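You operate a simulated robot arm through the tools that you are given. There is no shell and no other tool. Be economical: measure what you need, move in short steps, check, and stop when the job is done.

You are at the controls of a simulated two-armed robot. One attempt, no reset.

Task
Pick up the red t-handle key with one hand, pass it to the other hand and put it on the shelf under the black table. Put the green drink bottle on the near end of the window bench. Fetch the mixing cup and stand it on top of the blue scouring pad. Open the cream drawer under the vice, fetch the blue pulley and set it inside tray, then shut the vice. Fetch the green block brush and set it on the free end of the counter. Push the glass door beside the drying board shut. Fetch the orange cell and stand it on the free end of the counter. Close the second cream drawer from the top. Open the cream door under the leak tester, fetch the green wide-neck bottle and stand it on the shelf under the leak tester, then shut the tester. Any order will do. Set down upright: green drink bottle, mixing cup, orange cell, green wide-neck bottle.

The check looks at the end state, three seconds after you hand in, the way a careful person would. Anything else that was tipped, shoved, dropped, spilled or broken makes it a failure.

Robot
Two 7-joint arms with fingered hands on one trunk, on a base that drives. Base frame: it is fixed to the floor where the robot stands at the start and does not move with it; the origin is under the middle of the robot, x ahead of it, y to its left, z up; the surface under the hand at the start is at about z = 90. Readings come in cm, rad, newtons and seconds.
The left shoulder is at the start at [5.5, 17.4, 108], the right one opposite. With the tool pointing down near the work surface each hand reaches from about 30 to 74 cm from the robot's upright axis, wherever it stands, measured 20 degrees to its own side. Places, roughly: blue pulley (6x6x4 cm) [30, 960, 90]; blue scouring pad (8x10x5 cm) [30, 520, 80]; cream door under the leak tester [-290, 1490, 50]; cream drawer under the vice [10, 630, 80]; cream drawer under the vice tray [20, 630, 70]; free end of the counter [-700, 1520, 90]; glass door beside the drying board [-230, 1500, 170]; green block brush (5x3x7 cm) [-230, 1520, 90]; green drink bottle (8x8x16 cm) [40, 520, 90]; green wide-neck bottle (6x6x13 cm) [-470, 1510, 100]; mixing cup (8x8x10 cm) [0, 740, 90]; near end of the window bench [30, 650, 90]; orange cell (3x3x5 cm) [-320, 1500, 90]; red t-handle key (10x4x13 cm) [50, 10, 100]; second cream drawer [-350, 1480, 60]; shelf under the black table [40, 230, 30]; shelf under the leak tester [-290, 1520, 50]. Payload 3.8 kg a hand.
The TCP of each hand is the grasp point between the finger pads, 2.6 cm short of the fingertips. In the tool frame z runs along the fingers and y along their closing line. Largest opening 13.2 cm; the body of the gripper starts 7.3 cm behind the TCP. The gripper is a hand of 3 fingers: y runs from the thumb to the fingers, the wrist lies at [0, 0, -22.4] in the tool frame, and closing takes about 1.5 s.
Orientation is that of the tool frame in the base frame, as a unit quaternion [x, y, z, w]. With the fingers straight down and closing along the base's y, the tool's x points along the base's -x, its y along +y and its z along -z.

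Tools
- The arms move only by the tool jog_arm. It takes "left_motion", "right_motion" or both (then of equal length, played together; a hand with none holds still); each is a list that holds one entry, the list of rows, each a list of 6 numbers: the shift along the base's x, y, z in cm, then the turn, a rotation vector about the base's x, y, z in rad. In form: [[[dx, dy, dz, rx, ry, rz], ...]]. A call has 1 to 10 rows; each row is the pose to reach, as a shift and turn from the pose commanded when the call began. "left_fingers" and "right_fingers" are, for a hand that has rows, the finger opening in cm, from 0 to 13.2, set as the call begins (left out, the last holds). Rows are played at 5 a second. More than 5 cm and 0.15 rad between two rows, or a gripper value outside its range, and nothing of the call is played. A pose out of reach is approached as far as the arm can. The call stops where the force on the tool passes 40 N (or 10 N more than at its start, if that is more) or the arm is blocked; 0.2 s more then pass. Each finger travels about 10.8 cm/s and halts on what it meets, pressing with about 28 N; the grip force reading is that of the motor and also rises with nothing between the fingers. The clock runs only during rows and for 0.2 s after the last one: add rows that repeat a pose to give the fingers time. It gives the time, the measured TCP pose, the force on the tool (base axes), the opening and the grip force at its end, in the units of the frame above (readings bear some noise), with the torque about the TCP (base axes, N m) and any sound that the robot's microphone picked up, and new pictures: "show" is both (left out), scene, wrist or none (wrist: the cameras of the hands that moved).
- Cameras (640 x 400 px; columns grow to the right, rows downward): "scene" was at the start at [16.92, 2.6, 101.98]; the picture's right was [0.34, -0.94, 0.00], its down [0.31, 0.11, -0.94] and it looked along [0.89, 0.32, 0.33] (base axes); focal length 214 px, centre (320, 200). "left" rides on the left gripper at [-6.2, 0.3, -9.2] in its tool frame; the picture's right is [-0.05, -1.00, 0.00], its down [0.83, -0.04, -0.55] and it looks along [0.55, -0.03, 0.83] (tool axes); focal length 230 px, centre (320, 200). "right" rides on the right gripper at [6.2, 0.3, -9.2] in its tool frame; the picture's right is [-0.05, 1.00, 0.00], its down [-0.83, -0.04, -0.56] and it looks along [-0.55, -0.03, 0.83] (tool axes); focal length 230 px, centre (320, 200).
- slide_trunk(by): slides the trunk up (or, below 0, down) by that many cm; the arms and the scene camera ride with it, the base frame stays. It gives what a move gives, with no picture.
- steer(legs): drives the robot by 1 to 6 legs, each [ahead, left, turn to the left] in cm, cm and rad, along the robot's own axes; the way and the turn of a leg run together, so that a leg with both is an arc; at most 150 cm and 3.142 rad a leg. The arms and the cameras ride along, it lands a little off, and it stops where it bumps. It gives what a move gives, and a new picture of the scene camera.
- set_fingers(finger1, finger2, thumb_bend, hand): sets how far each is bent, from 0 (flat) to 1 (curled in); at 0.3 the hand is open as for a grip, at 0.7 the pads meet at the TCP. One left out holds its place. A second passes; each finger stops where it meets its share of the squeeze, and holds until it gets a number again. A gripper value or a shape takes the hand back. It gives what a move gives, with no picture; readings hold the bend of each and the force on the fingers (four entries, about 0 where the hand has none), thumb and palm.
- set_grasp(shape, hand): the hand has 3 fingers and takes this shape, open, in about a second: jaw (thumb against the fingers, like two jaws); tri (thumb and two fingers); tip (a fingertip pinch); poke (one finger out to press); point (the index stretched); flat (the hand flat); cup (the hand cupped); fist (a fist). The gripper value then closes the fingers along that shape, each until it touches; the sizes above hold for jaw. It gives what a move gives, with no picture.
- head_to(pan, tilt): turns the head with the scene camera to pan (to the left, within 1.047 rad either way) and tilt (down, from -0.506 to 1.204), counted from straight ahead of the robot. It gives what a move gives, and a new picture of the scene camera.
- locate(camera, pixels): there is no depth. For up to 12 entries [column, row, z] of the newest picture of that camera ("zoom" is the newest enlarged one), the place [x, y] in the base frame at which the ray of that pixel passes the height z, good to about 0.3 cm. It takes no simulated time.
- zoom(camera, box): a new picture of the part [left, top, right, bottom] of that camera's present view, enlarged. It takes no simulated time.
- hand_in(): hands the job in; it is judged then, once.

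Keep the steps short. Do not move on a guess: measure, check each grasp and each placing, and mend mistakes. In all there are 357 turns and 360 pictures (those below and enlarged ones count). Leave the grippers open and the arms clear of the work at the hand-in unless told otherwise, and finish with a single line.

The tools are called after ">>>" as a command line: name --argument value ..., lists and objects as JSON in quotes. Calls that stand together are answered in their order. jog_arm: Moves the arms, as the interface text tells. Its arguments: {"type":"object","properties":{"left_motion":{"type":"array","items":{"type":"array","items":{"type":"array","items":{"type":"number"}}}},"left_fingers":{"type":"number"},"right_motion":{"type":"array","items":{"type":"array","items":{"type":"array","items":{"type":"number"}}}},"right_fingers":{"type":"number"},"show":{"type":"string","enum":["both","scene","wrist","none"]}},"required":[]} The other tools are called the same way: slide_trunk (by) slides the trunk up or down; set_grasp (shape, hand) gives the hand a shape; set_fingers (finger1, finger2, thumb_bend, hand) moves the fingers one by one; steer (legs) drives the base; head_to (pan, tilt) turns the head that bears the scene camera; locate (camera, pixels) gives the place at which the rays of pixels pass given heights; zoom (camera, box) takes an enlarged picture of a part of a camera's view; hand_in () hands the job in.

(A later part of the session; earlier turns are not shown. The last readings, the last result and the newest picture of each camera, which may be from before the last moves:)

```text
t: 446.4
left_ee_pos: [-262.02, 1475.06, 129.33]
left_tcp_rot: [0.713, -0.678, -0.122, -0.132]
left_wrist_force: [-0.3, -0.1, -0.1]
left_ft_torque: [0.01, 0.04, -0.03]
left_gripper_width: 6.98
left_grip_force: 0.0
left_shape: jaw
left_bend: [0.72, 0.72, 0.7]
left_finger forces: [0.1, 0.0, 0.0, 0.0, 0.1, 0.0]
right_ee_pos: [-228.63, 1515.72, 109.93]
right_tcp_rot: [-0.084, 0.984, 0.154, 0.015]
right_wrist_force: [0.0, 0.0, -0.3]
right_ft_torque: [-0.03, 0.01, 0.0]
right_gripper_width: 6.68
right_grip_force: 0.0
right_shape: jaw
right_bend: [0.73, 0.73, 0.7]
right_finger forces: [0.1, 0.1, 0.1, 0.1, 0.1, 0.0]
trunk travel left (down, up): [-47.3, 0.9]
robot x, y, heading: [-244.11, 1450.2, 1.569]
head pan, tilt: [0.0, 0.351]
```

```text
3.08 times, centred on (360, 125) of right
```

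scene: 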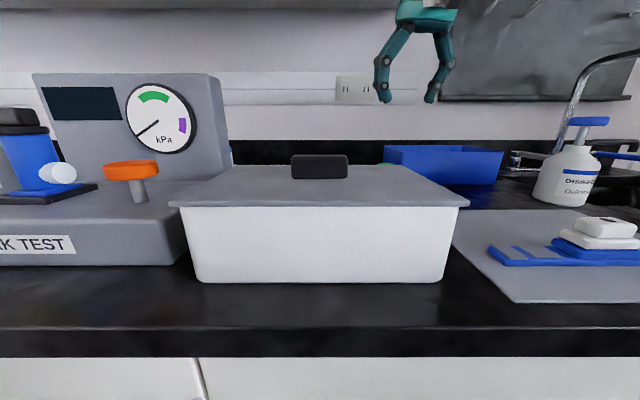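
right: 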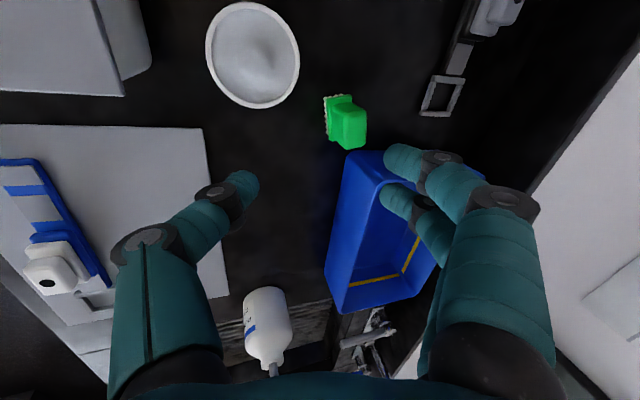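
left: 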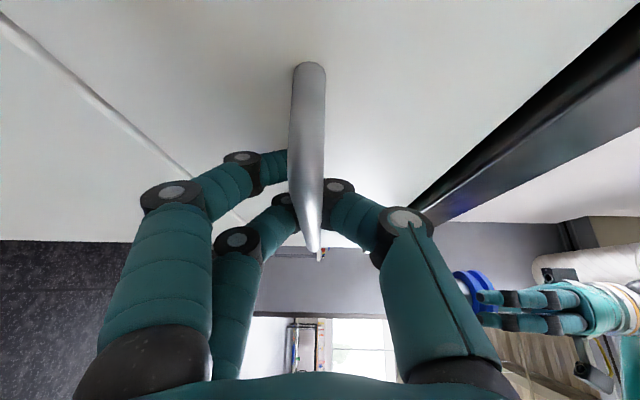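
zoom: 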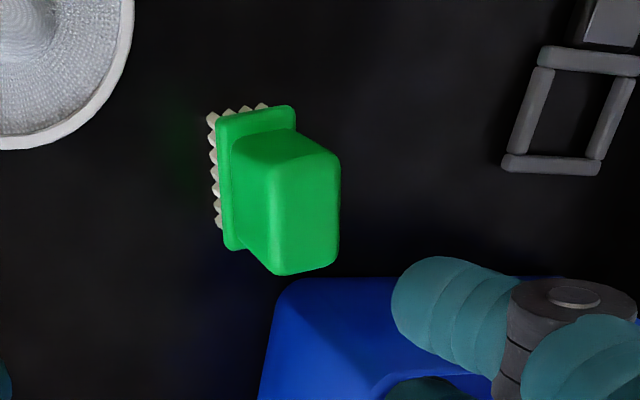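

Handle block centre ≈ (−228.3,1523.1), top ≈ 98. Approach along the tool axis, biased 0.8 cm away from the bin.

>>> jog_arm --right_motion '[[[-0.4, 2.2, -2.2, 0, 0, 0], [-0.4, 4.5, -4.3, 0, 0, 0], [-0.4, 5.5, -7.3, 0, 0, 0], [-0.4, 6.4, -10, 0, 0, 0]]]' --show "wrist"

```text
t: 447.4
left_ee_pos: [-262.07, 1475.13, 129.41]
left_tcp_rot: [0.713, -0.678, -0.121, -0.133]
left_wrist_force: [0.1, -0.1, -1.1]
left_ft_torque: [-0.01, 0.0, 0.01]
left_gripper_width: 6.99
left_grip_force: 0.0
left_shape: jaw
left_bend: [0.72, 0.72, 0.7]
left_finger forces: [0.0, 0.0, 0.1, 0.0, 0.0, 0.0]
right_ee_pos: [-229.04, 1521.97, 99.86]
right_tcp_rot: [-0.085, 0.984, 0.153, 0.016]
right_wrist_force: [0.3, 0.0, -0.3]
right_ft_torque: [0.01, 0.02, -0.01]
right_gripper_width: 6.66
right_grip_force: 0.0
right_shape: jaw
right_bend: [0.73, 0.73, 0.7]
right_finger forces: [0.0, 0.0, 0.0, 0.0, 0.0, 0.0]
trunk travel left (down, up): [-47.3, 0.9]
robot x, y, heading: [-244.47, 1450.07, 1.569]
head pan, tilt: [0.0, 0.351]
```

right: 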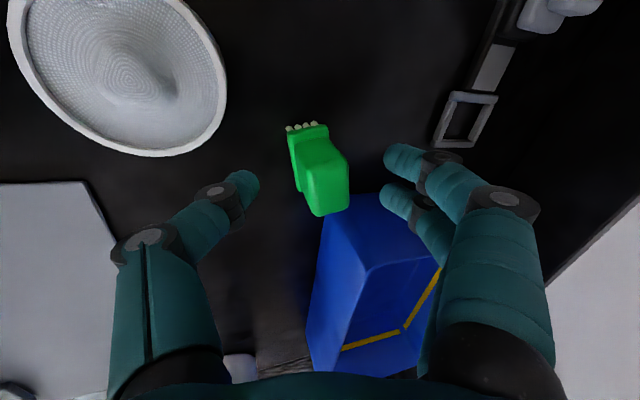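

Shift 1.2 cm away from the bin and descend the last 2.8 cm.

>>> jog_arm --right_motion '[[[-1.2, 0.2, 0, 0, 0, 0], [-1.2, 0.6, -1.4, 0, 0, 0], [-1.2, 1.0, -2.8, 0, 0, 0]]]' --show "wrist"

```text
t: 448.2
left_ee_pos: [-262.1, 1475.14, 129.44]
left_tcp_rot: [0.712, -0.679, -0.122, -0.133]
left_wrist_force: [-0.1, 0.4, 0.4]
left_ft_torque: [0.03, 0.01, 0.0]
left_gripper_width: 7.0
left_grip_force: 0.1
left_shape: jaw
left_bend: [0.72, 0.72, 0.7]
left_finger forces: [0.1, 0.1, 0.0, 0.1, 0.0, 0.0]
right_ee_pos: [-229.97, 1522.04, 96.97]
right_tcp_rot: [-0.085, 0.984, 0.154, 0.015]
right_wrist_force: [0.0, -0.5, -0.7]
right_ft_torque: [0.01, 0.0, -0.04]
right_gripper_width: 6.64
right_grip_force: 0.0
right_shape: jaw
right_bend: [0.73, 0.73, 0.7]
right_finger forces: [0.0, 0.0, 0.0, 0.1, 0.0, 0.1]
right hand out of reach, approached as far as the arm can: row 2, 3
trunk travel left (down, up): [-47.3, 0.9]
robot x, y, heading: [-244.35, 1450.12, 1.572]
head pan, tilt: [0.0, 0.351]
```

right: 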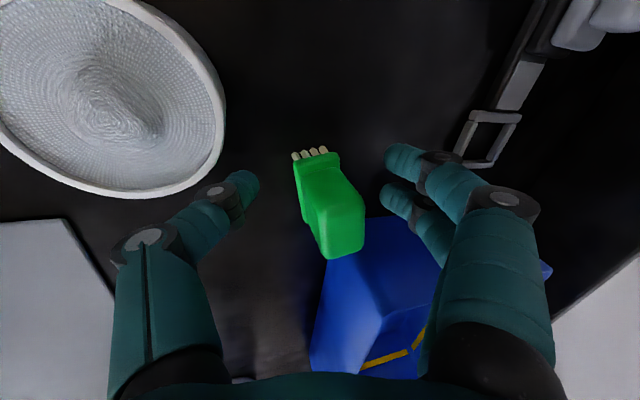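

Handle is between the fingers. Close.

>>> jog_arm --right_motion '[[[0, 0, 0, 0, 0, 0], [0, 0, 0, 0, 0, 0], [0, 0, 0, 0, 0, 0], [0, 0, 0, 0, 0, 0], [0, 0, 0, 0, 0, 0]]]' --right_fingers 0 --show "wrist"

```text
t: 449.4
left_ee_pos: [-262.01, 1475.04, 129.4]
left_tcp_rot: [0.712, -0.678, -0.121, -0.134]
left_wrist_force: [0.4, 0.2, -0.4]
left_ft_torque: [-0.05, 0.03, 0.0]
left_gripper_width: 7.0
left_grip_force: 0.0
left_shape: jaw
left_bend: [0.72, 0.72, 0.7]
left_finger forces: [0.1, 0.1, 0.0, 0.0, 0.0, 0.0]
right_ee_pos: [-229.93, 1521.98, 96.96]
right_tcp_rot: [-0.086, 0.984, 0.153, 0.015]
right_wrist_force: [0.0, 0.9, 1.0]
right_ft_torque: [-0.03, 0.04, -0.01]
right_gripper_width: 1.17
right_grip_force: 28.0
right_shape: jaw
right_bend: [0.66, 0.72, 0.71]
right_finger forces: [0.0, 15.8, 0.0, 0.1, 20.8, 0.0]
trunk travel left (down, up): [-47.3, 0.9]
robot x, y, heading: [-244.03, 1450.2, 1.57]
head pan, tilt: [0.0, 0.351]
```

right: 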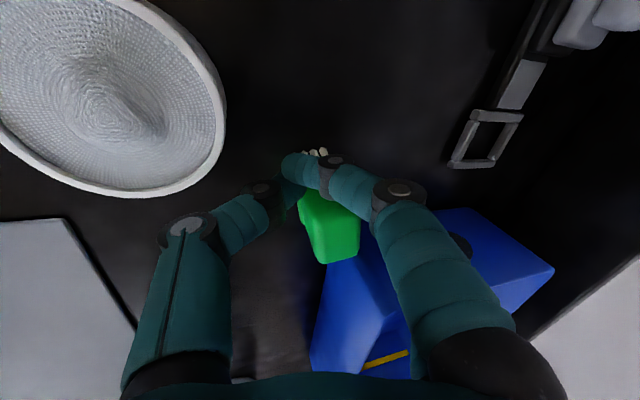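

Only one finger and thumb hold it (off-centre). Reopen slightly, shift +1.0 in x, and regrip.

>>> jog_arm --right_motion '[[[0, 0, 0, 0, 0, 0], [0, 0, 0, 0, 0, 0], [0.5, 0, 0, 0, 0, 0], [1.1, 0.2, 0, 0, 0, 0]]]' --right_fingers 5.5 --show "wrist"

```text
t: 450.4
left_ee_pos: [-262.14, 1475.17, 129.42]
left_tcp_rot: [0.712, -0.678, -0.122, -0.133]
left_wrist_force: [-0.2, 0.1, 1.0]
left_ft_torque: [0.0, 0.0, 0.0]
left_gripper_width: 6.99
left_grip_force: 0.0
left_shape: jaw
left_bend: [0.72, 0.72, 0.7]
left_finger forces: [0.0, 0.0, 0.1, 0.1, 0.1, 0.0]
right_ee_pos: [-228.76, 1522.06, 97.02]
right_tcp_rot: [-0.084, 0.984, 0.154, 0.016]
right_wrist_force: [-0.5, 0.1, -0.1]
right_ft_torque: [0.01, 0.0, 0.01]
right_gripper_width: 5.48
right_grip_force: 0.1
right_shape: jaw
right_bend: [0.73, 0.73, 0.7]
right_finger forces: [0.1, 0.0, 0.0, 0.0, 0.1, 0.0]
trunk travel left (down, up): [-47.3, 0.9]
robot x, y, heading: [-244.26, 1450.31, 1.566]
head pan, tilt: [0.0, 0.351]
```

right: 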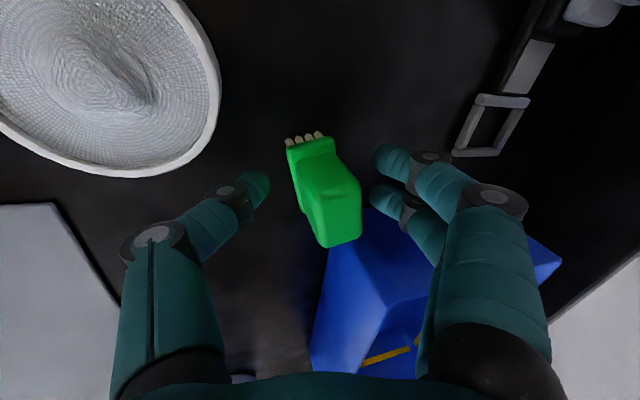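

>>> jog_arm --right_motion '[[[0.5, 0, 0, 0, 0, 0], [0.5, 0, 0, 0, 0, 0], [0.5, 0, 0, 0, 0, 0], [0.5, 0, 0, 0, 0, 0], [0.5, 0, 0, 0, 0, 0], [0.5, 0, 0, 0, 0, 0]]]' --right_fingers 0 --show "wrist"

```text
t: 451.8
left_ee_pos: [-262.11, 1475.16, 129.45]
left_tcp_rot: [0.713, -0.678, -0.121, -0.133]
left_wrist_force: [0.9, -0.8, 1.2]
left_ft_torque: [-0.03, 0.01, -0.03]
left_gripper_width: 7.0
left_grip_force: 0.0
left_shape: jaw
left_bend: [0.72, 0.72, 0.7]
left_finger forces: [0.0, 0.1, 0.0, 0.0, 0.0, 0.0]
right_ee_pos: [-228.29, 1522.26, 97.01]
right_tcp_rot: [-0.085, 0.984, 0.153, 0.015]
right_wrist_force: [1.0, 0.3, -0.7]
right_ft_torque: [-0.04, -0.01, -0.01]
right_gripper_width: 2.09
right_grip_force: 27.9
right_shape: jaw
right_bend: [0.73, 0.73, 0.7]
right_finger forces: [18.5, 14.0, 0.0, 0.0, 24.1, 0.0]
trunk travel left (down, up): [-47.3, 0.9]
robot x, y, heading: [-244.22, 1450.02, 1.565]
head pan, tilt: [0.0, 0.351]
```

right: 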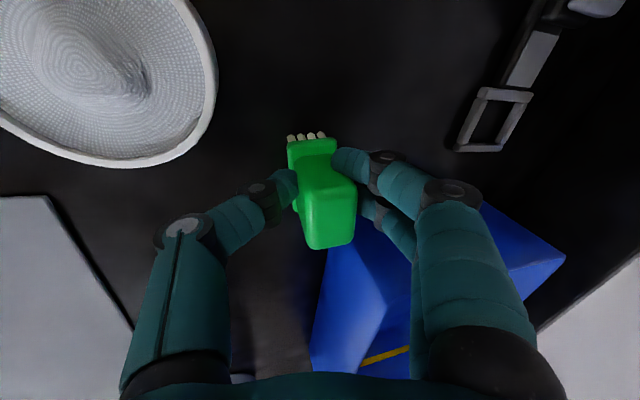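

Good three-point grip. Lift up and slightly back.

>>> jog_arm --right_motion '[[[0, 0, 1.5, 0, 0, 0], [0, -0.5, 4, 0, 0, 0], [0, -1.5, 7, 0, 0, 0], [0, -3.5, 10, 0, 0, 0], [0, -6, 13, 0, 0, 0], [0, -9, 15, 0, 0, 0], [0, -12, 17, 0, 0, 0]]]' --show "both"

```text
t: 453.4
left_ee_pos: [-262.02, 1474.91, 129.42]
left_tcp_rot: [0.712, -0.678, -0.123, -0.134]
left_wrist_force: [-0.5, 0.4, -0.1]
left_ft_torque: [0.0, 0.0, 0.03]
left_gripper_width: 7.0
left_grip_force: 0.0
left_shape: jaw
left_bend: [0.72, 0.72, 0.7]
left_finger forces: [0.0, 0.1, 0.1, 0.0, 0.0, 0.1]
right_ee_pos: [-228.33, 1510.13, 113.89]
right_tcp_rot: [-0.085, 0.985, 0.152, 0.016]
right_wrist_force: [0.4, 0.0, 0.0]
right_ft_torque: [0.0, 0.0, -0.02]
right_gripper_width: 2.05
right_grip_force: 27.8
right_shape: jaw
right_bend: [0.73, 0.73, 0.7]
right_finger forces: [16.6, 13.8, 0.0, 0.0, 23.9, 0.1]
trunk travel left (down, up): [-47.3, 0.9]
robot x, y, heading: [-244.21, 1450.24, 1.568]
head pan, tilt: [0.0, 0.351]
```

scene: 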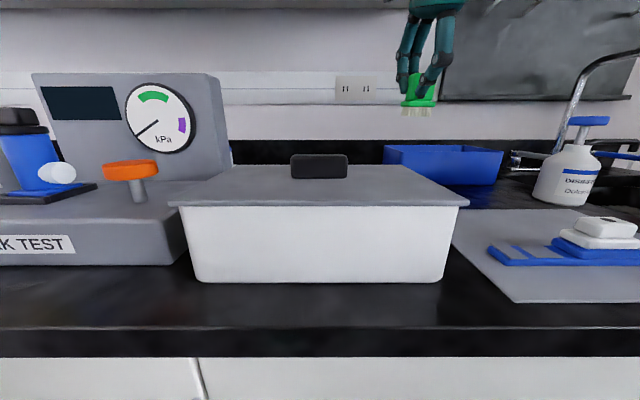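
right: 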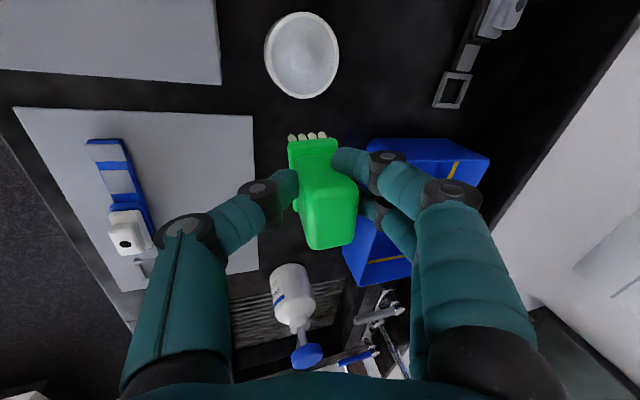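

Brush is held well. Next close the open drawer (x≈−350) with the left hand: back away first, lower the trunk, and look at it.

>>> steer --legs '[[-80, 0, 0], [0, 75, 0]]'

>>> slide_trunk --by -20

>>> jog_arm --left_motion '[[[-1.2, 2, -2.4, 0.05, 0, 0], [-2.4, 4, -4.8, 0.1, 0, 0], [-3.6, 6, -7.2, 0.15, 0, 0], [-4.8, 8, -9.6, 0.2, 0, 0], [-6, 10, -12, 0.25, 0, 0], [-7.2, 12, -14.4, 0.3, 0, 0], [-8.4, 14, -16.8, 0.35, 0, 0], [-9.6, 16, -19.2, 0.4, 0, 0], [-10.8, 18, -21.6, 0.45, 0, 0], [-12, 20, -24, 0.5, 0, 0]]]' --left_fingers 0 --show "none"

```text
t: 464.3
left_ee_pos: [-337.42, 1395.42, 129.39]
left_tcp_rot: [0.712, -0.679, -0.122, -0.133]
left_wrist_force: [-0.3, 0.2, 0.1]
left_ft_torque: [-0.03, 0.03, -0.05]
left_gripper_width: 6.97
left_grip_force: 0.1
left_shape: jaw
left_bend: [0.72, 0.72, 0.7]
left_finger forces: [0.0, 0.1, 0.0, 0.0, 0.1, 0.0]
right_ee_pos: [-303.62, 1430.62, 113.91]
right_tcp_rot: [-0.084, 0.985, 0.153, 0.015]
right_wrist_force: [0.0, -0.9, -1.3]
right_ft_torque: [0.01, 0.01, -0.03]
right_gripper_width: 2.04
right_grip_force: 28.4
right_shape: jaw
right_bend: [0.73, 0.73, 0.7]
right_finger forces: [16.6, 13.9, 0.0, 0.1, 23.9, 0.1]
trunk travel left (down, up): [-47.3, 0.9]
robot x, y, heading: [-319.66, 1370.78, 1.567]
head pan, tilt: [0.0, 0.351]
```

scene: 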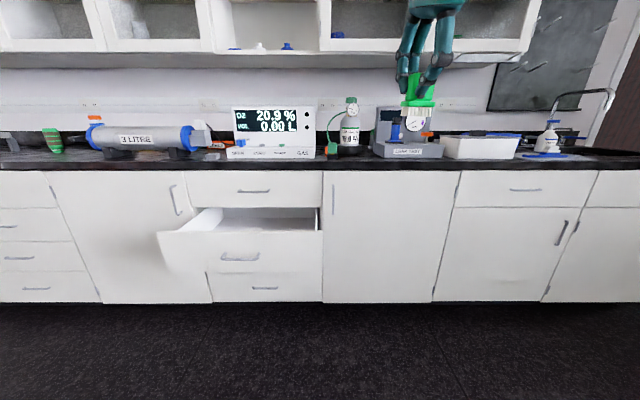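

```text
t: 466.4
left_ee_pos: [-337.5, 1395.45, 109.45]
left_tcp_rot: [0.711, -0.68, -0.122, -0.133]
left_wrist_force: [0.6, 0.1, 0.5]
left_ft_torque: [-0.02, 0.01, 0.02]
left_gripper_width: 6.98
left_grip_force: 0.1
left_shape: jaw
left_bend: [0.72, 0.72, 0.7]
left_finger forces: [0.0, 0.0, 0.1, 0.0, 0.0, 0.1]
right_ee_pos: [-303.54, 1430.69, 94.04]
right_tcp_rot: [-0.085, 0.984, 0.153, 0.016]
right_wrist_force: [-0.5, 0.2, 0.1]
right_ft_torque: [0.02, 0.01, -0.04]
right_gripper_width: 2.03
right_grip_force: 28.2
right_shape: jaw
right_bend: [0.73, 0.73, 0.7]
right_finger forces: [16.4, 13.8, 0.0, 0.0, 23.9, 0.1]
trunk travel left (down, up): [-27.3, 20.9]
robot x, y, heading: [-319.89, 1370.76, 1.571]
head pan, tilt: [0.0, 0.351]
```

```text
t: 468.8
left_ee_pos: [-334.98, 1420.5, 119.04]
left_tcp_rot: [-0.415, 0.51, 0.387, 0.646]
left_wrist_force: [0.6, -0.3, 0.6]
left_ft_torque: [-0.02, 0.03, 0.02]
left_gripper_width: 0.0
left_grip_force: 28.1
left_shape: jaw
left_bend: [0.65, 0.65, 0.67]
left_finger forces: [0.0, 0.0, 0.1, 0.0, 0.0, 0.0]
left hand out of reach, approached as far as the arm can: row 4, 5, 6, 7, 8, 9, 10
right_ee_pos: [-303.56, 1430.64, 93.87]
right_tcp_rot: [-0.084, 0.985, 0.152, 0.015]
right_wrist_force: [0.4, 0.4, -1.0]
right_ft_torque: [-0.02, 0.03, -0.01]
right_gripper_width: 2.06
right_grip_force: 27.9
right_shape: jaw
right_bend: [0.73, 0.73, 0.7]
right_finger forces: [16.2, 13.8, 0.1, 0.1, 24.0, 0.0]
trunk travel left (down, up): [-27.3, 20.9]
robot x, y, heading: [-319.61, 1370.58, 1.562]
head pan, tilt: [0.0, 0.351]
stopped in row 10 (left hand): the arm was blocked; the commanded pose is now the measured one
```

The left hand ended up pointing forward (slightly right/up), which suits pushing. Try lowering it.

>>> jog_arm --left_motion '[[[0, 1, -4, 0, 0, 0], [0, 2, -8, 0, 0, 0], [0, 3, -12, 0, 0, 0], [0, 4, -16, 0, 0, 0], [0, 5, -20, 0, 0, 0], [0, 6, -24, 0, 0, 0], [0, 7, -28, 0, 0, 0], [0, 8, -32, 0, 0, 0], [0, 8, -36, 0, 0, 0], [0, 8, -40, 0, 0, 0]]]' --show "none"

>>> head_to --pan 0.4 --tilt 0.4

```text
t: 471.0
left_ee_pos: [-335.19, 1428.39, 79.16]
left_tcp_rot: [-0.414, 0.509, 0.387, 0.648]
left_wrist_force: [-0.1, 0.1, 0.4]
left_ft_torque: [-0.04, 0.0, -0.03]
left_gripper_width: 0.0
left_grip_force: 27.7
left_shape: jaw
left_bend: [0.65, 0.65, 0.67]
left_finger forces: [0.0, 0.0, 0.1, 0.0, 0.1, 0.0]
left hand out of reach, approached as far as the arm can: row 1, 2, 3, 4, 5
right_ee_pos: [-303.58, 1430.54, 93.93]
right_tcp_rot: [-0.085, 0.984, 0.153, 0.016]
right_wrist_force: [0.3, -0.5, -1.5]
right_ft_torque: [0.01, 0.0, 0.02]
right_gripper_width: 2.07
right_grip_force: 28.4
right_shape: jaw
right_bend: [0.73, 0.73, 0.7]
right_finger forces: [16.1, 13.9, 0.1, 0.0, 24.0, 0.0]
trunk travel left (down, up): [-27.3, 20.9]
robot x, y, heading: [-319.6, 1370.81, 1.565]
head pan, tilt: [0.0, 0.351]
```

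```text
t: 471.9
left_ee_pos: [-335.11, 1428.34, 78.94]
left_tcp_rot: [-0.415, 0.511, 0.387, 0.646]
left_wrist_force: [0.0, 0.0, -0.4]
left_ft_torque: [-0.04, 0.0, -0.01]
left_gripper_width: 0.0
left_grip_force: 28.3
left_shape: jaw
left_bend: [0.65, 0.65, 0.67]
left_finger forces: [0.0, 0.0, 0.0, 0.1, 0.0, 0.1]
right_ee_pos: [-303.7, 1430.7, 93.8]
right_tcp_rot: [-0.084, 0.985, 0.153, 0.015]
right_wrist_force: [-0.4, 1.0, -0.2]
right_ft_torque: [-0.03, 0.0, 0.01]
right_gripper_width: 2.06
right_grip_force: 28.0
right_shape: jaw
right_bend: [0.73, 0.73, 0.7]
right_finger forces: [16.1, 13.9, 0.0, 0.0, 24.0, 0.0]
trunk travel left (down, up): [-27.3, 20.9]
robot x, y, heading: [-319.8, 1370.72, 1.567]
head pan, tilt: [0.4, 0.4]
```

scene: 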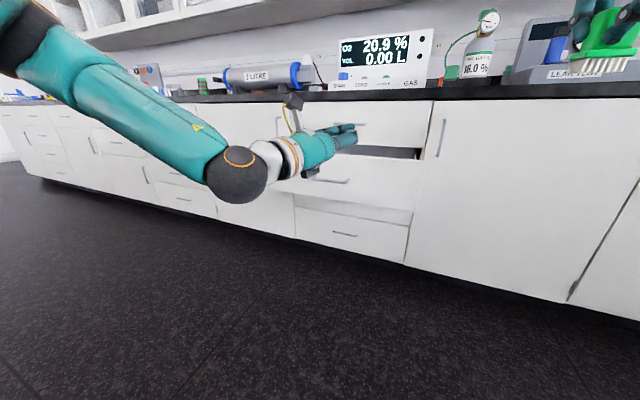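

Lower the left hand to the drawer's height and pull the brush hand back, then push with the base.

>>> jog_arm --left_motion '[[[-1, 0, -3, 0, 0, 0], [-2, 0, -6, 0, 0, 0], [-3, 0, -9, 0, 0, 0], [-4, 0, -12, 0, 0, 0], [-5, 0, -15, 0, 0, 0], [-6, 0, -17.5, 0, 0, 0]]]' --right_motion '[[[0, -3, 1, 0, 0, 0], [0, -6, 2, 0, 0, 0], [0, -9, 3, 0, 0, 0], [0, -12, 4, 0, 0, 0], [0, -15, 5, 0, 0, 0], [0, -17, 5, 0, 0, 0]]]' --show "none"

>>> steer --legs '[[30, 0, 0]]'

```text
t: 473.3
left_ee_pos: [-341.15, 1428.34, 61.61]
left_tcp_rot: [-0.415, 0.51, 0.387, 0.646]
left_wrist_force: [0.1, -0.8, 0.7]
left_ft_torque: [0.0, -0.01, 0.02]
left_gripper_width: 0.01
left_grip_force: 27.8
left_shape: jaw
left_bend: [0.65, 0.65, 0.67]
left_finger forces: [0.0, 0.0, 0.0, 0.0, 0.0, 0.0]
right_ee_pos: [-303.71, 1413.51, 99.13]
right_tcp_rot: [-0.085, 0.984, 0.153, 0.016]
right_wrist_force: [-0.9, -0.2, -0.4]
right_ft_torque: [-0.01, 0.02, 0.03]
right_gripper_width: 2.05
right_grip_force: 28.2
right_shape: jaw
right_bend: [0.73, 0.73, 0.7]
right_finger forces: [15.8, 13.8, 0.0, 0.1, 23.9, 0.1]
trunk travel left (down, up): [-27.3, 20.9]
robot x, y, heading: [-319.99, 1370.99, 1.573]
head pan, tilt: [0.4, 0.4]
```

```text
t: 475.3
left_ee_pos: [-341.21, 1458.06, 61.46]
left_tcp_rot: [-0.415, 0.51, 0.387, 0.647]
left_wrist_force: [0.2, -0.5, -0.6]
left_ft_torque: [-0.03, 0.0, -0.02]
left_gripper_width: 0.0
left_grip_force: 28.5
left_shape: jaw
left_bend: [0.66, 0.69, 0.74]
left_finger forces: [0.0, 0.1, 0.0, 0.0, 0.0, 0.0]
right_ee_pos: [-303.73, 1443.39, 99.0]
right_tcp_rot: [-0.085, 0.984, 0.153, 0.015]
right_wrist_force: [0.0, 0.2, -0.4]
right_ft_torque: [0.01, 0.0, -0.01]
right_gripper_width: 2.02
right_grip_force: 28.3
right_shape: jaw
right_bend: [0.73, 0.73, 0.7]
right_finger forces: [15.7, 13.9, 0.0, 0.0, 24.1, 0.0]
trunk travel left (down, up): [-27.3, 20.9]
robot x, y, heading: [-319.51, 1400.43, 1.569]
head pan, tilt: [0.4, 0.4]
```

scene: 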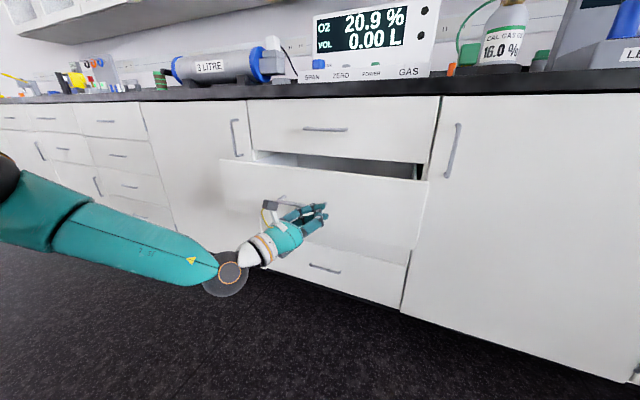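

Contact made; the drawer is moving. Push on 20 cm.

>>> steer --legs '[[20, 0, 0]]'

```text
t: 476.9
left_ee_pos: [-341.08, 1478.02, 61.57]
left_tcp_rot: [-0.415, 0.51, 0.386, 0.647]
left_wrist_force: [0.3, 0.3, 0.1]
left_ft_torque: [0.06, -0.04, -0.01]
left_gripper_width: 0.02
left_grip_force: 27.9
left_shape: jaw
left_bend: [0.67, 0.7, 0.74]
left_finger forces: [0.0, 0.2, 0.0, 0.1, 0.0, 0.0]
right_ee_pos: [-303.5, 1463.23, 99.02]
right_tcp_rot: [-0.085, 0.984, 0.153, 0.015]
right_wrist_force: [0.4, 0.1, -0.2]
right_ft_torque: [-0.03, 0.02, -0.02]
right_gripper_width: 2.03
right_grip_force: 27.9
right_shape: jaw
right_bend: [0.73, 0.73, 0.7]
right_finger forces: [15.7, 14.0, 0.1, 0.0, 23.9, 0.0]
trunk travel left (down, up): [-27.3, 20.9]
robot x, y, heading: [-319.79, 1420.42, 1.565]
head pan, tilt: [0.4, 0.4]
```

scene: 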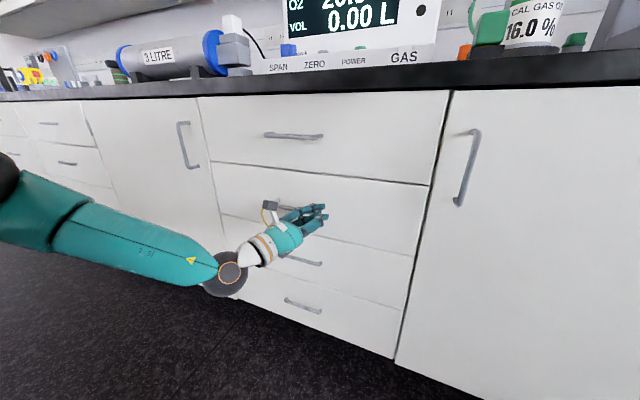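

Looks flush; press a little to confirm.

>>> jog_arm --left_motion '[[[0, 1, 0, 0, 0, 0], [0, 2, 0, 0, 0, 0], [0, 3, 0, 0, 0, 0], [0, 4, 0, 0, 0, 0], [0, 5, 0, 0, 0, 0]]]' --show "none"

```text
t: 477.9
left_ee_pos: [-340.43, 1480.63, 60.71]
left_tcp_rot: [-0.417, 0.518, 0.376, 0.645]
left_wrist_force: [6.3, -9.3, -3.9]
left_ft_torque: [-0.04, -0.11, 0.14]
left_gripper_width: 0.0
left_grip_force: 28.0
left_shape: jaw
left_bend: [0.67, 0.7, 0.75]
left_finger forces: [0.1, 0.0, 0.0, 0.1, 0.0, 0.0]
right_ee_pos: [-303.45, 1463.15, 98.94]
right_tcp_rot: [-0.084, 0.984, 0.153, 0.016]
right_wrist_force: [0.0, -0.3, -0.3]
right_ft_torque: [-0.05, -0.01, 0.01]
right_gripper_width: 2.04
right_grip_force: 28.3
right_shape: jaw
right_bend: [0.73, 0.73, 0.7]
right_finger forces: [15.8, 13.9, 0.0, 0.0, 24.0, 0.1]
trunk travel left (down, up): [-27.3, 20.9]
robot x, y, heading: [-319.47, 1420.08, 1.566]
head pan, tilt: [0.4, 0.4]
stopped in row 4 (left hand): the force on the tool passed its limit at 44 N (the readings are from after the stop); the commanded pose is now the measured one
```

Drawer is firmly closed. Zoom on the orange cell.

>>> zoom --camera "scene" --box '[400, 0, 640, 120]'

>>> locate --camera "scene" --pixels '[[463, 60, 91], [490, 58, 91], [440, 90, 80], [470, 130, 75], [455, 205, 60]]'

```text
2.67 times, centred on (520, 60) of scene
```

zoom: 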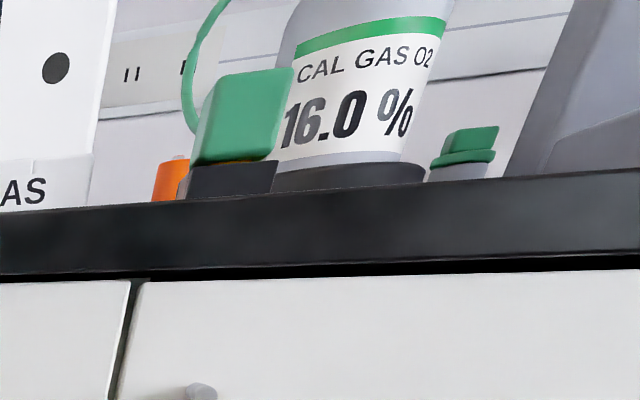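

```text
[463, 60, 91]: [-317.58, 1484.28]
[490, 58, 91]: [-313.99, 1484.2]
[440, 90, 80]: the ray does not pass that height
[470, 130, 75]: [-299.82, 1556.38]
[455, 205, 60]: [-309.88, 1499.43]
```

The cell sits behind the hose connector – best taken from above by the right hand later. First deliver the brush: back off, raise the trunk and look left along the counter.

>>> steer --legs '[[-45, 0, 0]]'

>>> slide_trunk --by 20

>>> head_to --pan 0.95 --tilt 0.25

```text
t: 480.6
left_ee_pos: [-340.88, 1435.07, 60.92]
left_tcp_rot: [-0.416, 0.516, 0.379, 0.646]
left_wrist_force: [-0.8, 0.9, 0.1]
left_ft_torque: [0.0, -0.01, 0.01]
left_gripper_width: 0.01
left_grip_force: 28.1
left_shape: jaw
left_bend: [0.67, 0.7, 0.74]
left_finger forces: [0.1, 0.0, 0.0, 0.1, 0.0, 0.0]
right_ee_pos: [-303.64, 1417.4, 98.98]
right_tcp_rot: [-0.083, 0.985, 0.153, 0.016]
right_wrist_force: [1.1, -0.4, -0.3]
right_ft_torque: [0.01, 0.01, 0.05]
right_gripper_width: 2.03
right_grip_force: 28.1
right_shape: jaw
right_bend: [0.73, 0.73, 0.7]
right_finger forces: [15.7, 13.9, 0.0, 0.0, 23.9, 0.0]
trunk travel left (down, up): [-27.3, 20.9]
robot x, y, heading: [-320.09, 1374.48, 1.566]
head pan, tilt: [0.4, 0.4]
```

scene: 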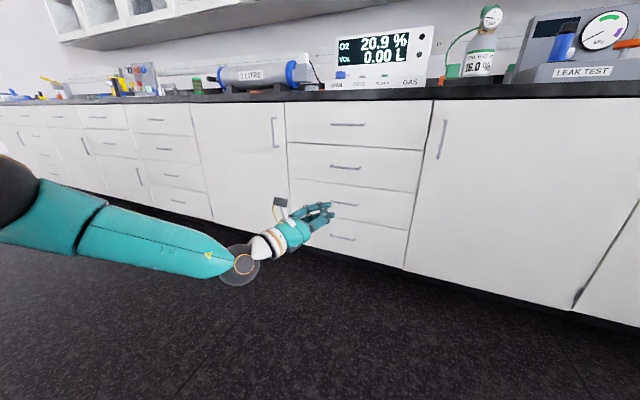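

```text
t: 482.8
left_ee_pos: [-340.77, 1435.03, 80.8]
left_tcp_rot: [-0.417, 0.516, 0.378, 0.646]
left_wrist_force: [0.0, -0.3, -0.8]
left_ft_torque: [0.02, -0.02, -0.04]
left_gripper_width: 0.0
left_grip_force: 27.8
left_shape: jaw
left_bend: [0.67, 0.7, 0.74]
left_finger forces: [0.0, 0.0, 0.1, 0.0, 0.0, 0.0]
right_ee_pos: [-303.62, 1417.52, 118.88]
right_tcp_rot: [-0.083, 0.985, 0.152, 0.016]
right_wrist_force: [1.0, 0.5, -0.9]
right_ft_torque: [-0.01, 0.04, -0.03]
right_gripper_width: 2.05
right_grip_force: 28.2
right_shape: jaw
right_bend: [0.73, 0.73, 0.7]
right_finger forces: [15.6, 13.9, 0.0, 0.1, 24.1, 0.1]
trunk travel left (down, up): [-47.3, 0.9]
robot x, y, heading: [-320.18, 1374.36, 1.566]
head pan, tilt: [0.4, 0.4]
```

```text
t: 483.8
left_ee_pos: [-340.75, 1435.16, 80.94]
left_tcp_rot: [-0.416, 0.517, 0.379, 0.645]
left_wrist_force: [0.2, 0.0, 0.3]
left_ft_torque: [-0.01, 0.02, 0.0]
left_gripper_width: 0.01
left_grip_force: 27.6
left_shape: jaw
left_bend: [0.67, 0.7, 0.74]
left_finger forces: [0.0, 0.1, 0.0, 0.0, 0.0, 0.0]
right_ee_pos: [-303.66, 1417.39, 119.02]
right_tcp_rot: [-0.083, 0.985, 0.153, 0.015]
right_wrist_force: [0.6, -0.6, -0.9]
right_ft_torque: [-0.05, -0.01, -0.02]
right_gripper_width: 2.09
right_grip_force: 28.2
right_shape: jaw
right_bend: [0.73, 0.73, 0.7]
right_finger forces: [15.6, 13.9, 0.1, 0.0, 24.1, 0.0]
trunk travel left (down, up): [-47.3, 0.9]
robot x, y, heading: [-319.65, 1374.9, 1.569]
head pan, tilt: [0.949, 0.25]
```

scene: 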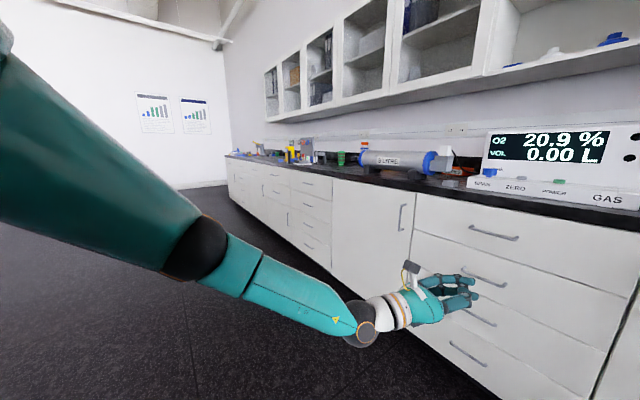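

Clear floor. Strafe left 300 cm along the counter and look.

>>> steer --legs '[[0, 110, 0], [0, 110, 0], [0, 90, 0]]'

>>> head_to --pan 0.45 --tilt 0.4

```text
t: 510.9
left_ee_pos: [-649.09, 1434.69, 80.91]
left_tcp_rot: [-0.417, 0.515, 0.381, 0.644]
left_wrist_force: [-0.1, 0.5, 0.1]
left_ft_torque: [0.0, 0.0, 0.0]
left_gripper_width: 0.0
left_grip_force: 28.2
left_shape: jaw
left_bend: [0.67, 0.7, 0.74]
left_finger forces: [0.0, 0.1, 0.1, 0.0, 0.1, 0.0]
right_ee_pos: [-611.87, 1417.11, 118.93]
right_tcp_rot: [-0.086, 0.984, 0.153, 0.015]
right_wrist_force: [-0.3, 0.4, -0.9]
right_ft_torque: [-0.01, 0.03, 0.03]
right_gripper_width: 2.05
right_grip_force: 27.9
right_shape: jaw
right_bend: [0.73, 0.73, 0.7]
right_finger forces: [15.5, 13.9, 0.0, 0.0, 24.0, 0.0]
trunk travel left (down, up): [-47.3, 0.9]
robot x, y, heading: [-627.84, 1374.21, 1.572]
head pan, tilt: [0.949, 0.25]
```

scene: 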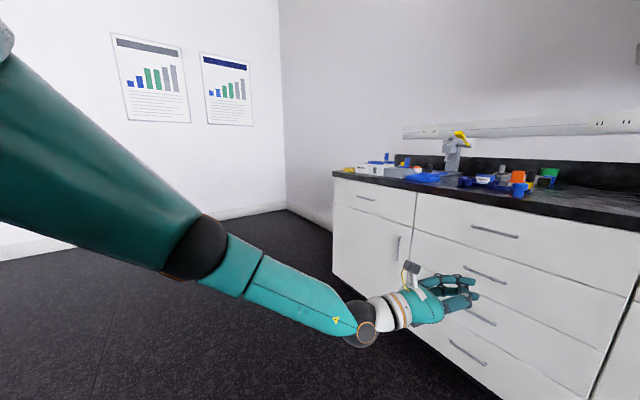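

```text
t: 511.9
left_ee_pos: [-649.07, 1434.69, 80.9]
left_tcp_rot: [-0.418, 0.515, 0.381, 0.644]
left_wrist_force: [-0.3, 0.0, 0.6]
left_ft_torque: [-0.01, -0.05, -0.01]
left_gripper_width: 0.0
left_grip_force: 28.2
left_shape: jaw
left_bend: [0.67, 0.7, 0.74]
left_finger forces: [0.0, 0.0, 0.1, 0.0, 0.1, 0.0]
right_ee_pos: [-611.87, 1417.21, 118.97]
right_tcp_rot: [-0.086, 0.984, 0.153, 0.015]
right_wrist_force: [-0.2, -0.6, -1.1]
right_ft_torque: [0.01, 0.0, -0.03]
right_gripper_width: 2.06
right_grip_force: 28.0
right_shape: jaw
right_bend: [0.73, 0.73, 0.7]
right_finger forces: [15.6, 13.9, 0.0, 0.1, 24.1, 0.0]
trunk travel left (down, up): [-47.3, 0.9]
robot x, y, heading: [-627.64, 1373.89, 1.572]
head pan, tilt: [0.45, 0.4]
```

scene: 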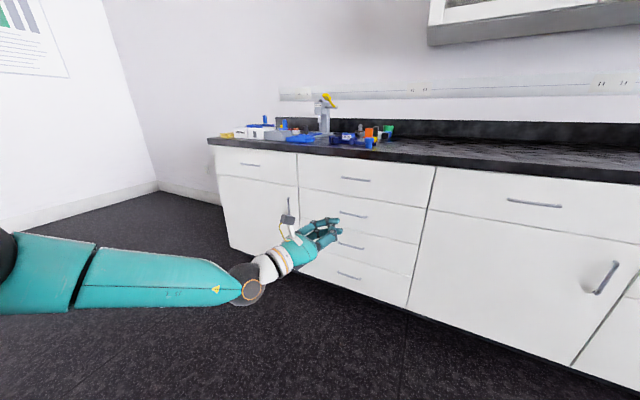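

>>> locate --camera "scene" --pixels '[[208, 142, 91], [223, 135, 91], [268, 137, 91], [305, 142, 91], [370, 147, 91], [393, 138, 91], [425, 145, 91], [330, 148, 91], [345, 145, 91]]'

>>> zoom --camera "scene" --box '[190, 80, 450, 180]'

```text
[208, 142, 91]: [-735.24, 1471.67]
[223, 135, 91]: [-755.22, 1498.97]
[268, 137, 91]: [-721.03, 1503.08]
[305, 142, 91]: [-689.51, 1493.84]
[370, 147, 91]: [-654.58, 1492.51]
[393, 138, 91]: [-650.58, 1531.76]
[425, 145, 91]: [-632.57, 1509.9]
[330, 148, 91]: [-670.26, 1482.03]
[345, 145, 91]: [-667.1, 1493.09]
```

```text
2.46 times, centred on (320, 130) of scene
```

zoom: 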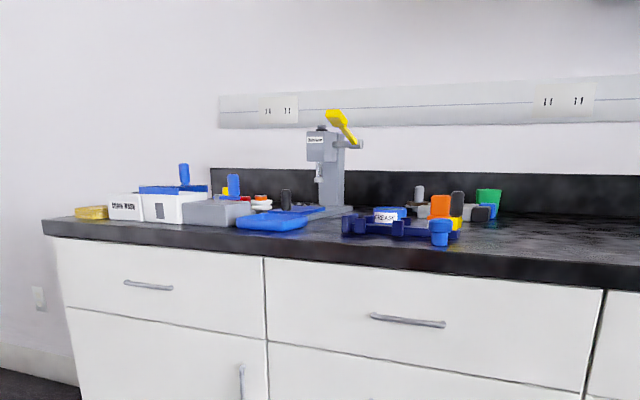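

The end is cluttered; go closer for a steeper view.

>>> steer --legs '[[0, 55, 0], [42, 0, 0]]'

>>> head_to --pan 0.0 --tilt 0.5

```text
t: 519.3
left_ee_pos: [-703.26, 1476.35, 80.94]
left_tcp_rot: [-0.416, 0.516, 0.379, 0.645]
left_wrist_force: [0.4, -0.8, 0.5]
left_ft_torque: [0.01, 0.0, 0.01]
left_gripper_width: 0.0
left_grip_force: 28.0
left_shape: jaw
left_bend: [0.67, 0.7, 0.74]
left_finger forces: [0.1, 0.1, 0.0, 0.1, 0.1, 0.1]
right_ee_pos: [-666.19, 1458.76, 119.04]
right_tcp_rot: [-0.085, 0.984, 0.153, 0.015]
right_wrist_force: [1.2, -1.1, -0.1]
right_ft_torque: [-0.01, -0.01, 0.03]
right_gripper_width: 2.04
right_grip_force: 27.8
right_shape: jaw
right_bend: [0.73, 0.73, 0.7]
right_finger forces: [15.6, 14.0, 0.0, 0.0, 24.0, 0.0]
trunk travel left (down, up): [-47.3, 0.9]
robot x, y, heading: [-682.16, 1415.83, 1.568]
head pan, tilt: [0.45, 0.4]
```

scene: 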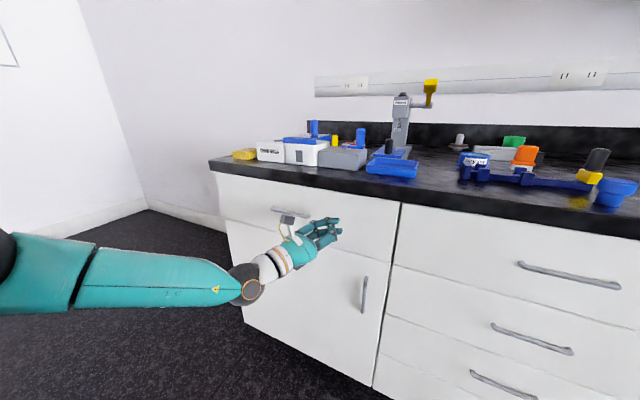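

```text
t: 520.2
left_ee_pos: [-703.33, 1476.37, 80.87]
left_tcp_rot: [-0.416, 0.516, 0.379, 0.646]
left_wrist_force: [-0.4, -0.2, 0.3]
left_ft_torque: [0.02, 0.02, 0.01]
left_gripper_width: 0.0
left_grip_force: 28.2
left_shape: jaw
left_bend: [0.67, 0.7, 0.74]
left_finger forces: [0.1, 0.0, 0.0, 0.0, 0.1, 0.0]
right_ee_pos: [-666.12, 1458.75, 119.06]
right_tcp_rot: [-0.084, 0.984, 0.153, 0.015]
right_wrist_force: [0.1, 0.1, -0.4]
right_ft_torque: [-0.01, 0.0, 0.01]
right_gripper_width: 2.07
right_grip_force: 28.1
right_shape: jaw
right_bend: [0.73, 0.73, 0.7]
right_finger forces: [15.5, 13.9, 0.0, 0.0, 24.0, 0.1]
trunk travel left (down, up): [-47.3, 0.9]
robot x, y, heading: [-682.69, 1415.47, 1.562]
head pan, tilt: [0.0, 0.499]
```

scene: 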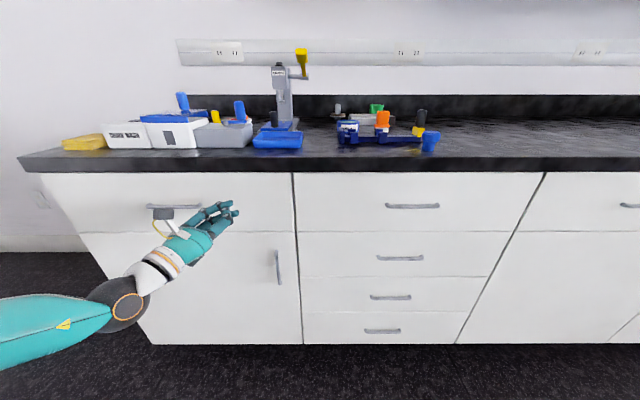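

>>> locate --camera "scene" --pixels '[[20, 155, 91], [240, 148, 91], [300, 146, 91], [300, 130, 91], [320, 140, 91], [335, 128, 91], [320, 125, 91], [445, 150, 91], [440, 125, 91], [340, 145, 91], [165, 150, 91], [285, 122, 91]]'

>>> zoom --camera "scene" --box '[40, 80, 460, 180]'

```text
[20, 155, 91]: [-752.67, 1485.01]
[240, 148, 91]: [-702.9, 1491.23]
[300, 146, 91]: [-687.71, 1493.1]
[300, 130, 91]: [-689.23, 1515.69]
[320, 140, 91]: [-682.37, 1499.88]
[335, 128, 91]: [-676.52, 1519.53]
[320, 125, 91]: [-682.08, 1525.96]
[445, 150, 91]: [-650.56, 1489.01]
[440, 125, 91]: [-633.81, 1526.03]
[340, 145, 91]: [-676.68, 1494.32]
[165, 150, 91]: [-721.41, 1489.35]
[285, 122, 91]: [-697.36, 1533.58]
```

```text
1.52 times, centred on (250, 130) of scene
```

zoom: 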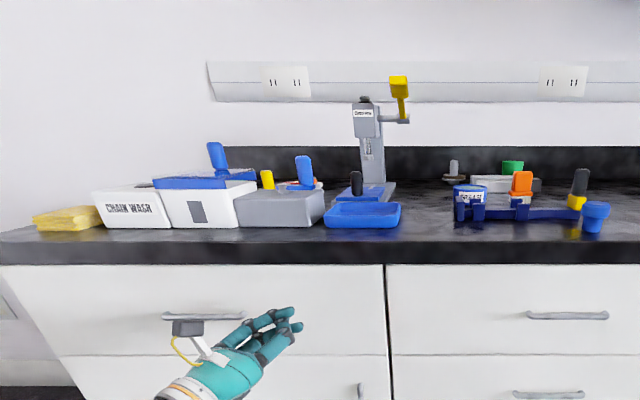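

There is a free gap ~10 cm wide at x≈−687…−677 beside the press. I'll set brush and cell there. Raise the left hand clear above the counter, then move in.

>>> jog_arm --left_motion '[[[0, -0.8, 4.5, 0, 0, 0], [0, -1.6, 9, 0, 0, 0], [0, -2.4, 13.5, 0, 0, 0], [0, -3.2, 18, 0, 0, 0], [0, -4, 22.5, 0, 0, 0], [0, -4.8, 27, 0, 0, 0], [0, -5.6, 31.5, 0, 0, 0], [0, -6.4, 36, 0, 0, 0], [0, -7.2, 40.5, 0, 0, 0], [0, -8, 45, 0, 0, 0]]]' --show "none"

>>> steer --legs '[[0, 16, 0.01], [30, 0, 0]]'

```text
t: 522.4
left_ee_pos: [-703.3, 1468.24, 126.04]
left_tcp_rot: [-0.416, 0.517, 0.378, 0.646]
left_wrist_force: [0.2, -0.6, -0.1]
left_ft_torque: [0.0, 0.0, 0.01]
left_gripper_width: 0.0
left_grip_force: 28.2
left_shape: jaw
left_bend: [0.67, 0.7, 0.74]
left_finger forces: [0.0, 0.0, 0.0, 0.0, 0.0, 0.0]
right_ee_pos: [-666.11, 1458.63, 119.03]
right_tcp_rot: [-0.085, 0.984, 0.154, 0.015]
right_wrist_force: [0.0, -0.2, -0.4]
right_ft_torque: [-0.01, 0.03, 0.03]
right_gripper_width: 2.02
right_grip_force: 28.1
right_shape: jaw
right_bend: [0.73, 0.73, 0.7]
right_finger forces: [15.3, 13.9, 0.1, 0.0, 24.0, 0.0]
trunk travel left (down, up): [-47.3, 0.9]
robot x, y, heading: [-682.23, 1415.58, 1.568]
head pan, tilt: [0.0, 0.499]
```

```text
t: 526.1
left_ee_pos: [-720.06, 1497.57, 126.0]
left_tcp_rot: [-0.419, 0.514, 0.383, 0.643]
left_wrist_force: [-0.2, 0.5, 0.2]
left_ft_torque: [0.0, -0.02, 0.0]
left_gripper_width: 0.0
left_grip_force: 28.2
left_shape: jaw
left_bend: [0.67, 0.7, 0.74]
left_finger forces: [0.1, 0.0, 0.1, 0.0, 0.1, 0.0]
right_ee_pos: [-682.81, 1488.23, 119.01]
right_tcp_rot: [-0.088, 0.984, 0.154, 0.014]
right_wrist_force: [-0.3, 0.1, 0.0]
right_ft_torque: [-0.01, 0.01, -0.05]
right_gripper_width: 2.04
right_grip_force: 28.2
right_shape: jaw
right_bend: [0.73, 0.73, 0.7]
right_finger forces: [15.4, 13.9, 0.0, 0.1, 24.0, 0.0]
trunk travel left (down, up): [-47.3, 0.9]
robot x, y, heading: [-698.78, 1444.8, 1.58]
head pan, tilt: [0.0, 0.499]
```

scene: 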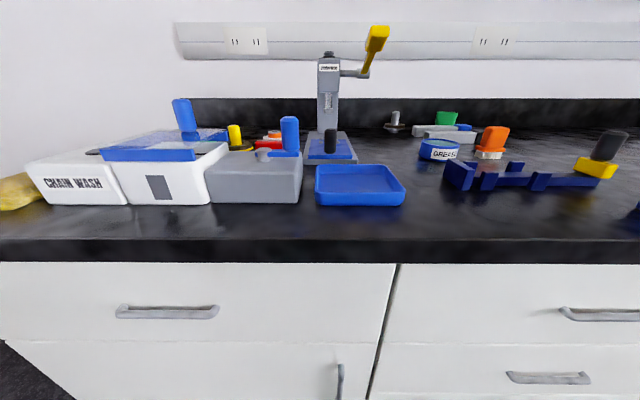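

>>> locate --camera "scene" --pixels '[[406, 200, 91], [404, 168, 91], [446, 188, 91], [422, 158, 91], [358, 162, 91], [390, 150, 91], [425, 200, 91], [410, 165, 91], [412, 180, 91], [400, 140, 91]]'

```text
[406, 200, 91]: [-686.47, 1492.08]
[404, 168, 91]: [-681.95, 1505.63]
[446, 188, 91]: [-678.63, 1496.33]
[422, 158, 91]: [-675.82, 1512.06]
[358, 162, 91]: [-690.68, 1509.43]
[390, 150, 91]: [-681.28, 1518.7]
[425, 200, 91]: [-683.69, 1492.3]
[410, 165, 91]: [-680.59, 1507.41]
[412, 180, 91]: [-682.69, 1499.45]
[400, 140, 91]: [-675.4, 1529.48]
```

Place the brush at about (−683,1510), behind the tray between press and grease can. Move forward high, then lower.

>>> jog_arm --right_motion '[[[0, 4.5, -1, 0, 0, 0], [-0.2, 9, -2, 0, 0, 0], [-0.2, 13.5, -3, 0, 0, 0], [-0.2, 17, -5, 0, 0, 0], [-0.2, 19, -8.5, 0, 0, 0], [-0.2, 20, -12.5, 0, 0, 0], [-0.2, 21, -16.5, 0, 0, 0], [-0.2, 21, -19.5, 0, 0, 0]]]' --show "both"

```text
t: 527.9
left_ee_pos: [-719.89, 1497.48, 125.88]
left_tcp_rot: [-0.42, 0.514, 0.383, 0.643]
left_wrist_force: [0.0, -0.3, 0.5]
left_ft_torque: [0.0, 0.01, 0.01]
left_gripper_width: 0.01
left_grip_force: 27.6
left_shape: jaw
left_bend: [0.67, 0.7, 0.74]
left_finger forces: [0.0, 0.0, 0.0, 0.0, 0.1, 0.0]
right_ee_pos: [-683.0, 1509.3, 99.57]
right_tcp_rot: [-0.088, 0.984, 0.153, 0.015]
right_wrist_force: [-0.3, 1.5, -0.7]
right_ft_torque: [-0.03, 0.01, -0.01]
right_gripper_width: 1.99
right_grip_force: 27.6
right_shape: jaw
right_bend: [0.73, 0.73, 0.7]
right_finger forces: [14.9, 13.8, 0.0, 0.1, 24.0, 0.0]
trunk travel left (down, up): [-47.3, 0.9]
robot x, y, heading: [-698.57, 1444.99, 1.576]
head pan, tilt: [0.0, 0.499]
```

scene: 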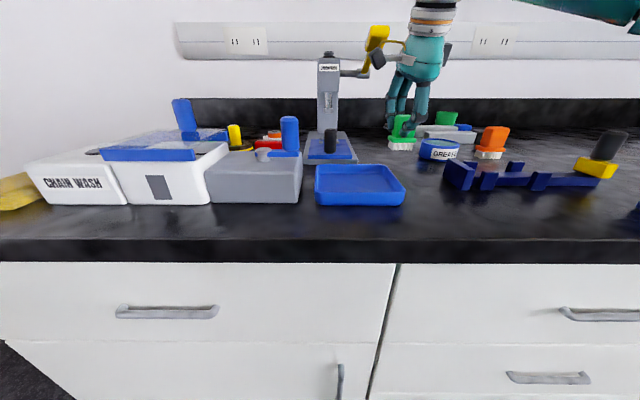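
right: 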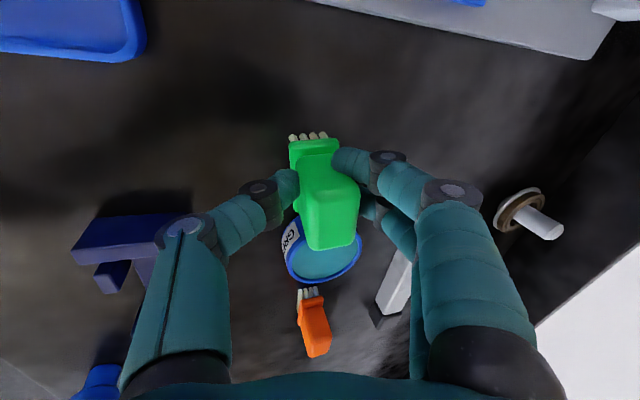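

Shift 1.8 cm away from the grease can and lower the last 2.4 cm.

>>> jog_arm --right_motion '[[[-0.9, 0, 0, 0, 0, 0], [-1.8, 0, 0, 0, 0, 0], [-1.8, 0, -0.8, 0, 0, 0], [-1.8, 0, -1.6, 0, 0, 0], [-1.8, 0, -2.3, 0, 0, 0]]]' --show "none"

```text
t: 529.1
left_ee_pos: [-719.97, 1497.5, 125.87]
left_tcp_rot: [-0.419, 0.515, 0.382, 0.643]
left_wrist_force: [0.5, -0.3, 0.1]
left_ft_torque: [0.0, 0.03, 0.05]
left_gripper_width: 0.0
left_grip_force: 27.8
left_shape: jaw
left_bend: [0.67, 0.7, 0.74]
left_finger forces: [0.1, 0.0, 0.0, 0.0, 0.1, 0.0]
right_ee_pos: [-684.67, 1509.22, 97.23]
right_tcp_rot: [-0.089, 0.984, 0.153, 0.014]
right_wrist_force: [-0.1, 0.5, -0.1]
right_ft_torque: [-0.01, -0.01, 0.01]
right_gripper_width: 2.01
right_grip_force: 27.8
right_shape: jaw
right_bend: [0.73, 0.73, 0.7]
right_finger forces: [14.9, 13.9, 0.1, 0.0, 23.9, 0.0]
trunk travel left (down, up): [-47.3, 0.9]
robot x, y, heading: [-698.83, 1445.37, 1.579]
head pan, tilt: [0.0, 0.499]
```

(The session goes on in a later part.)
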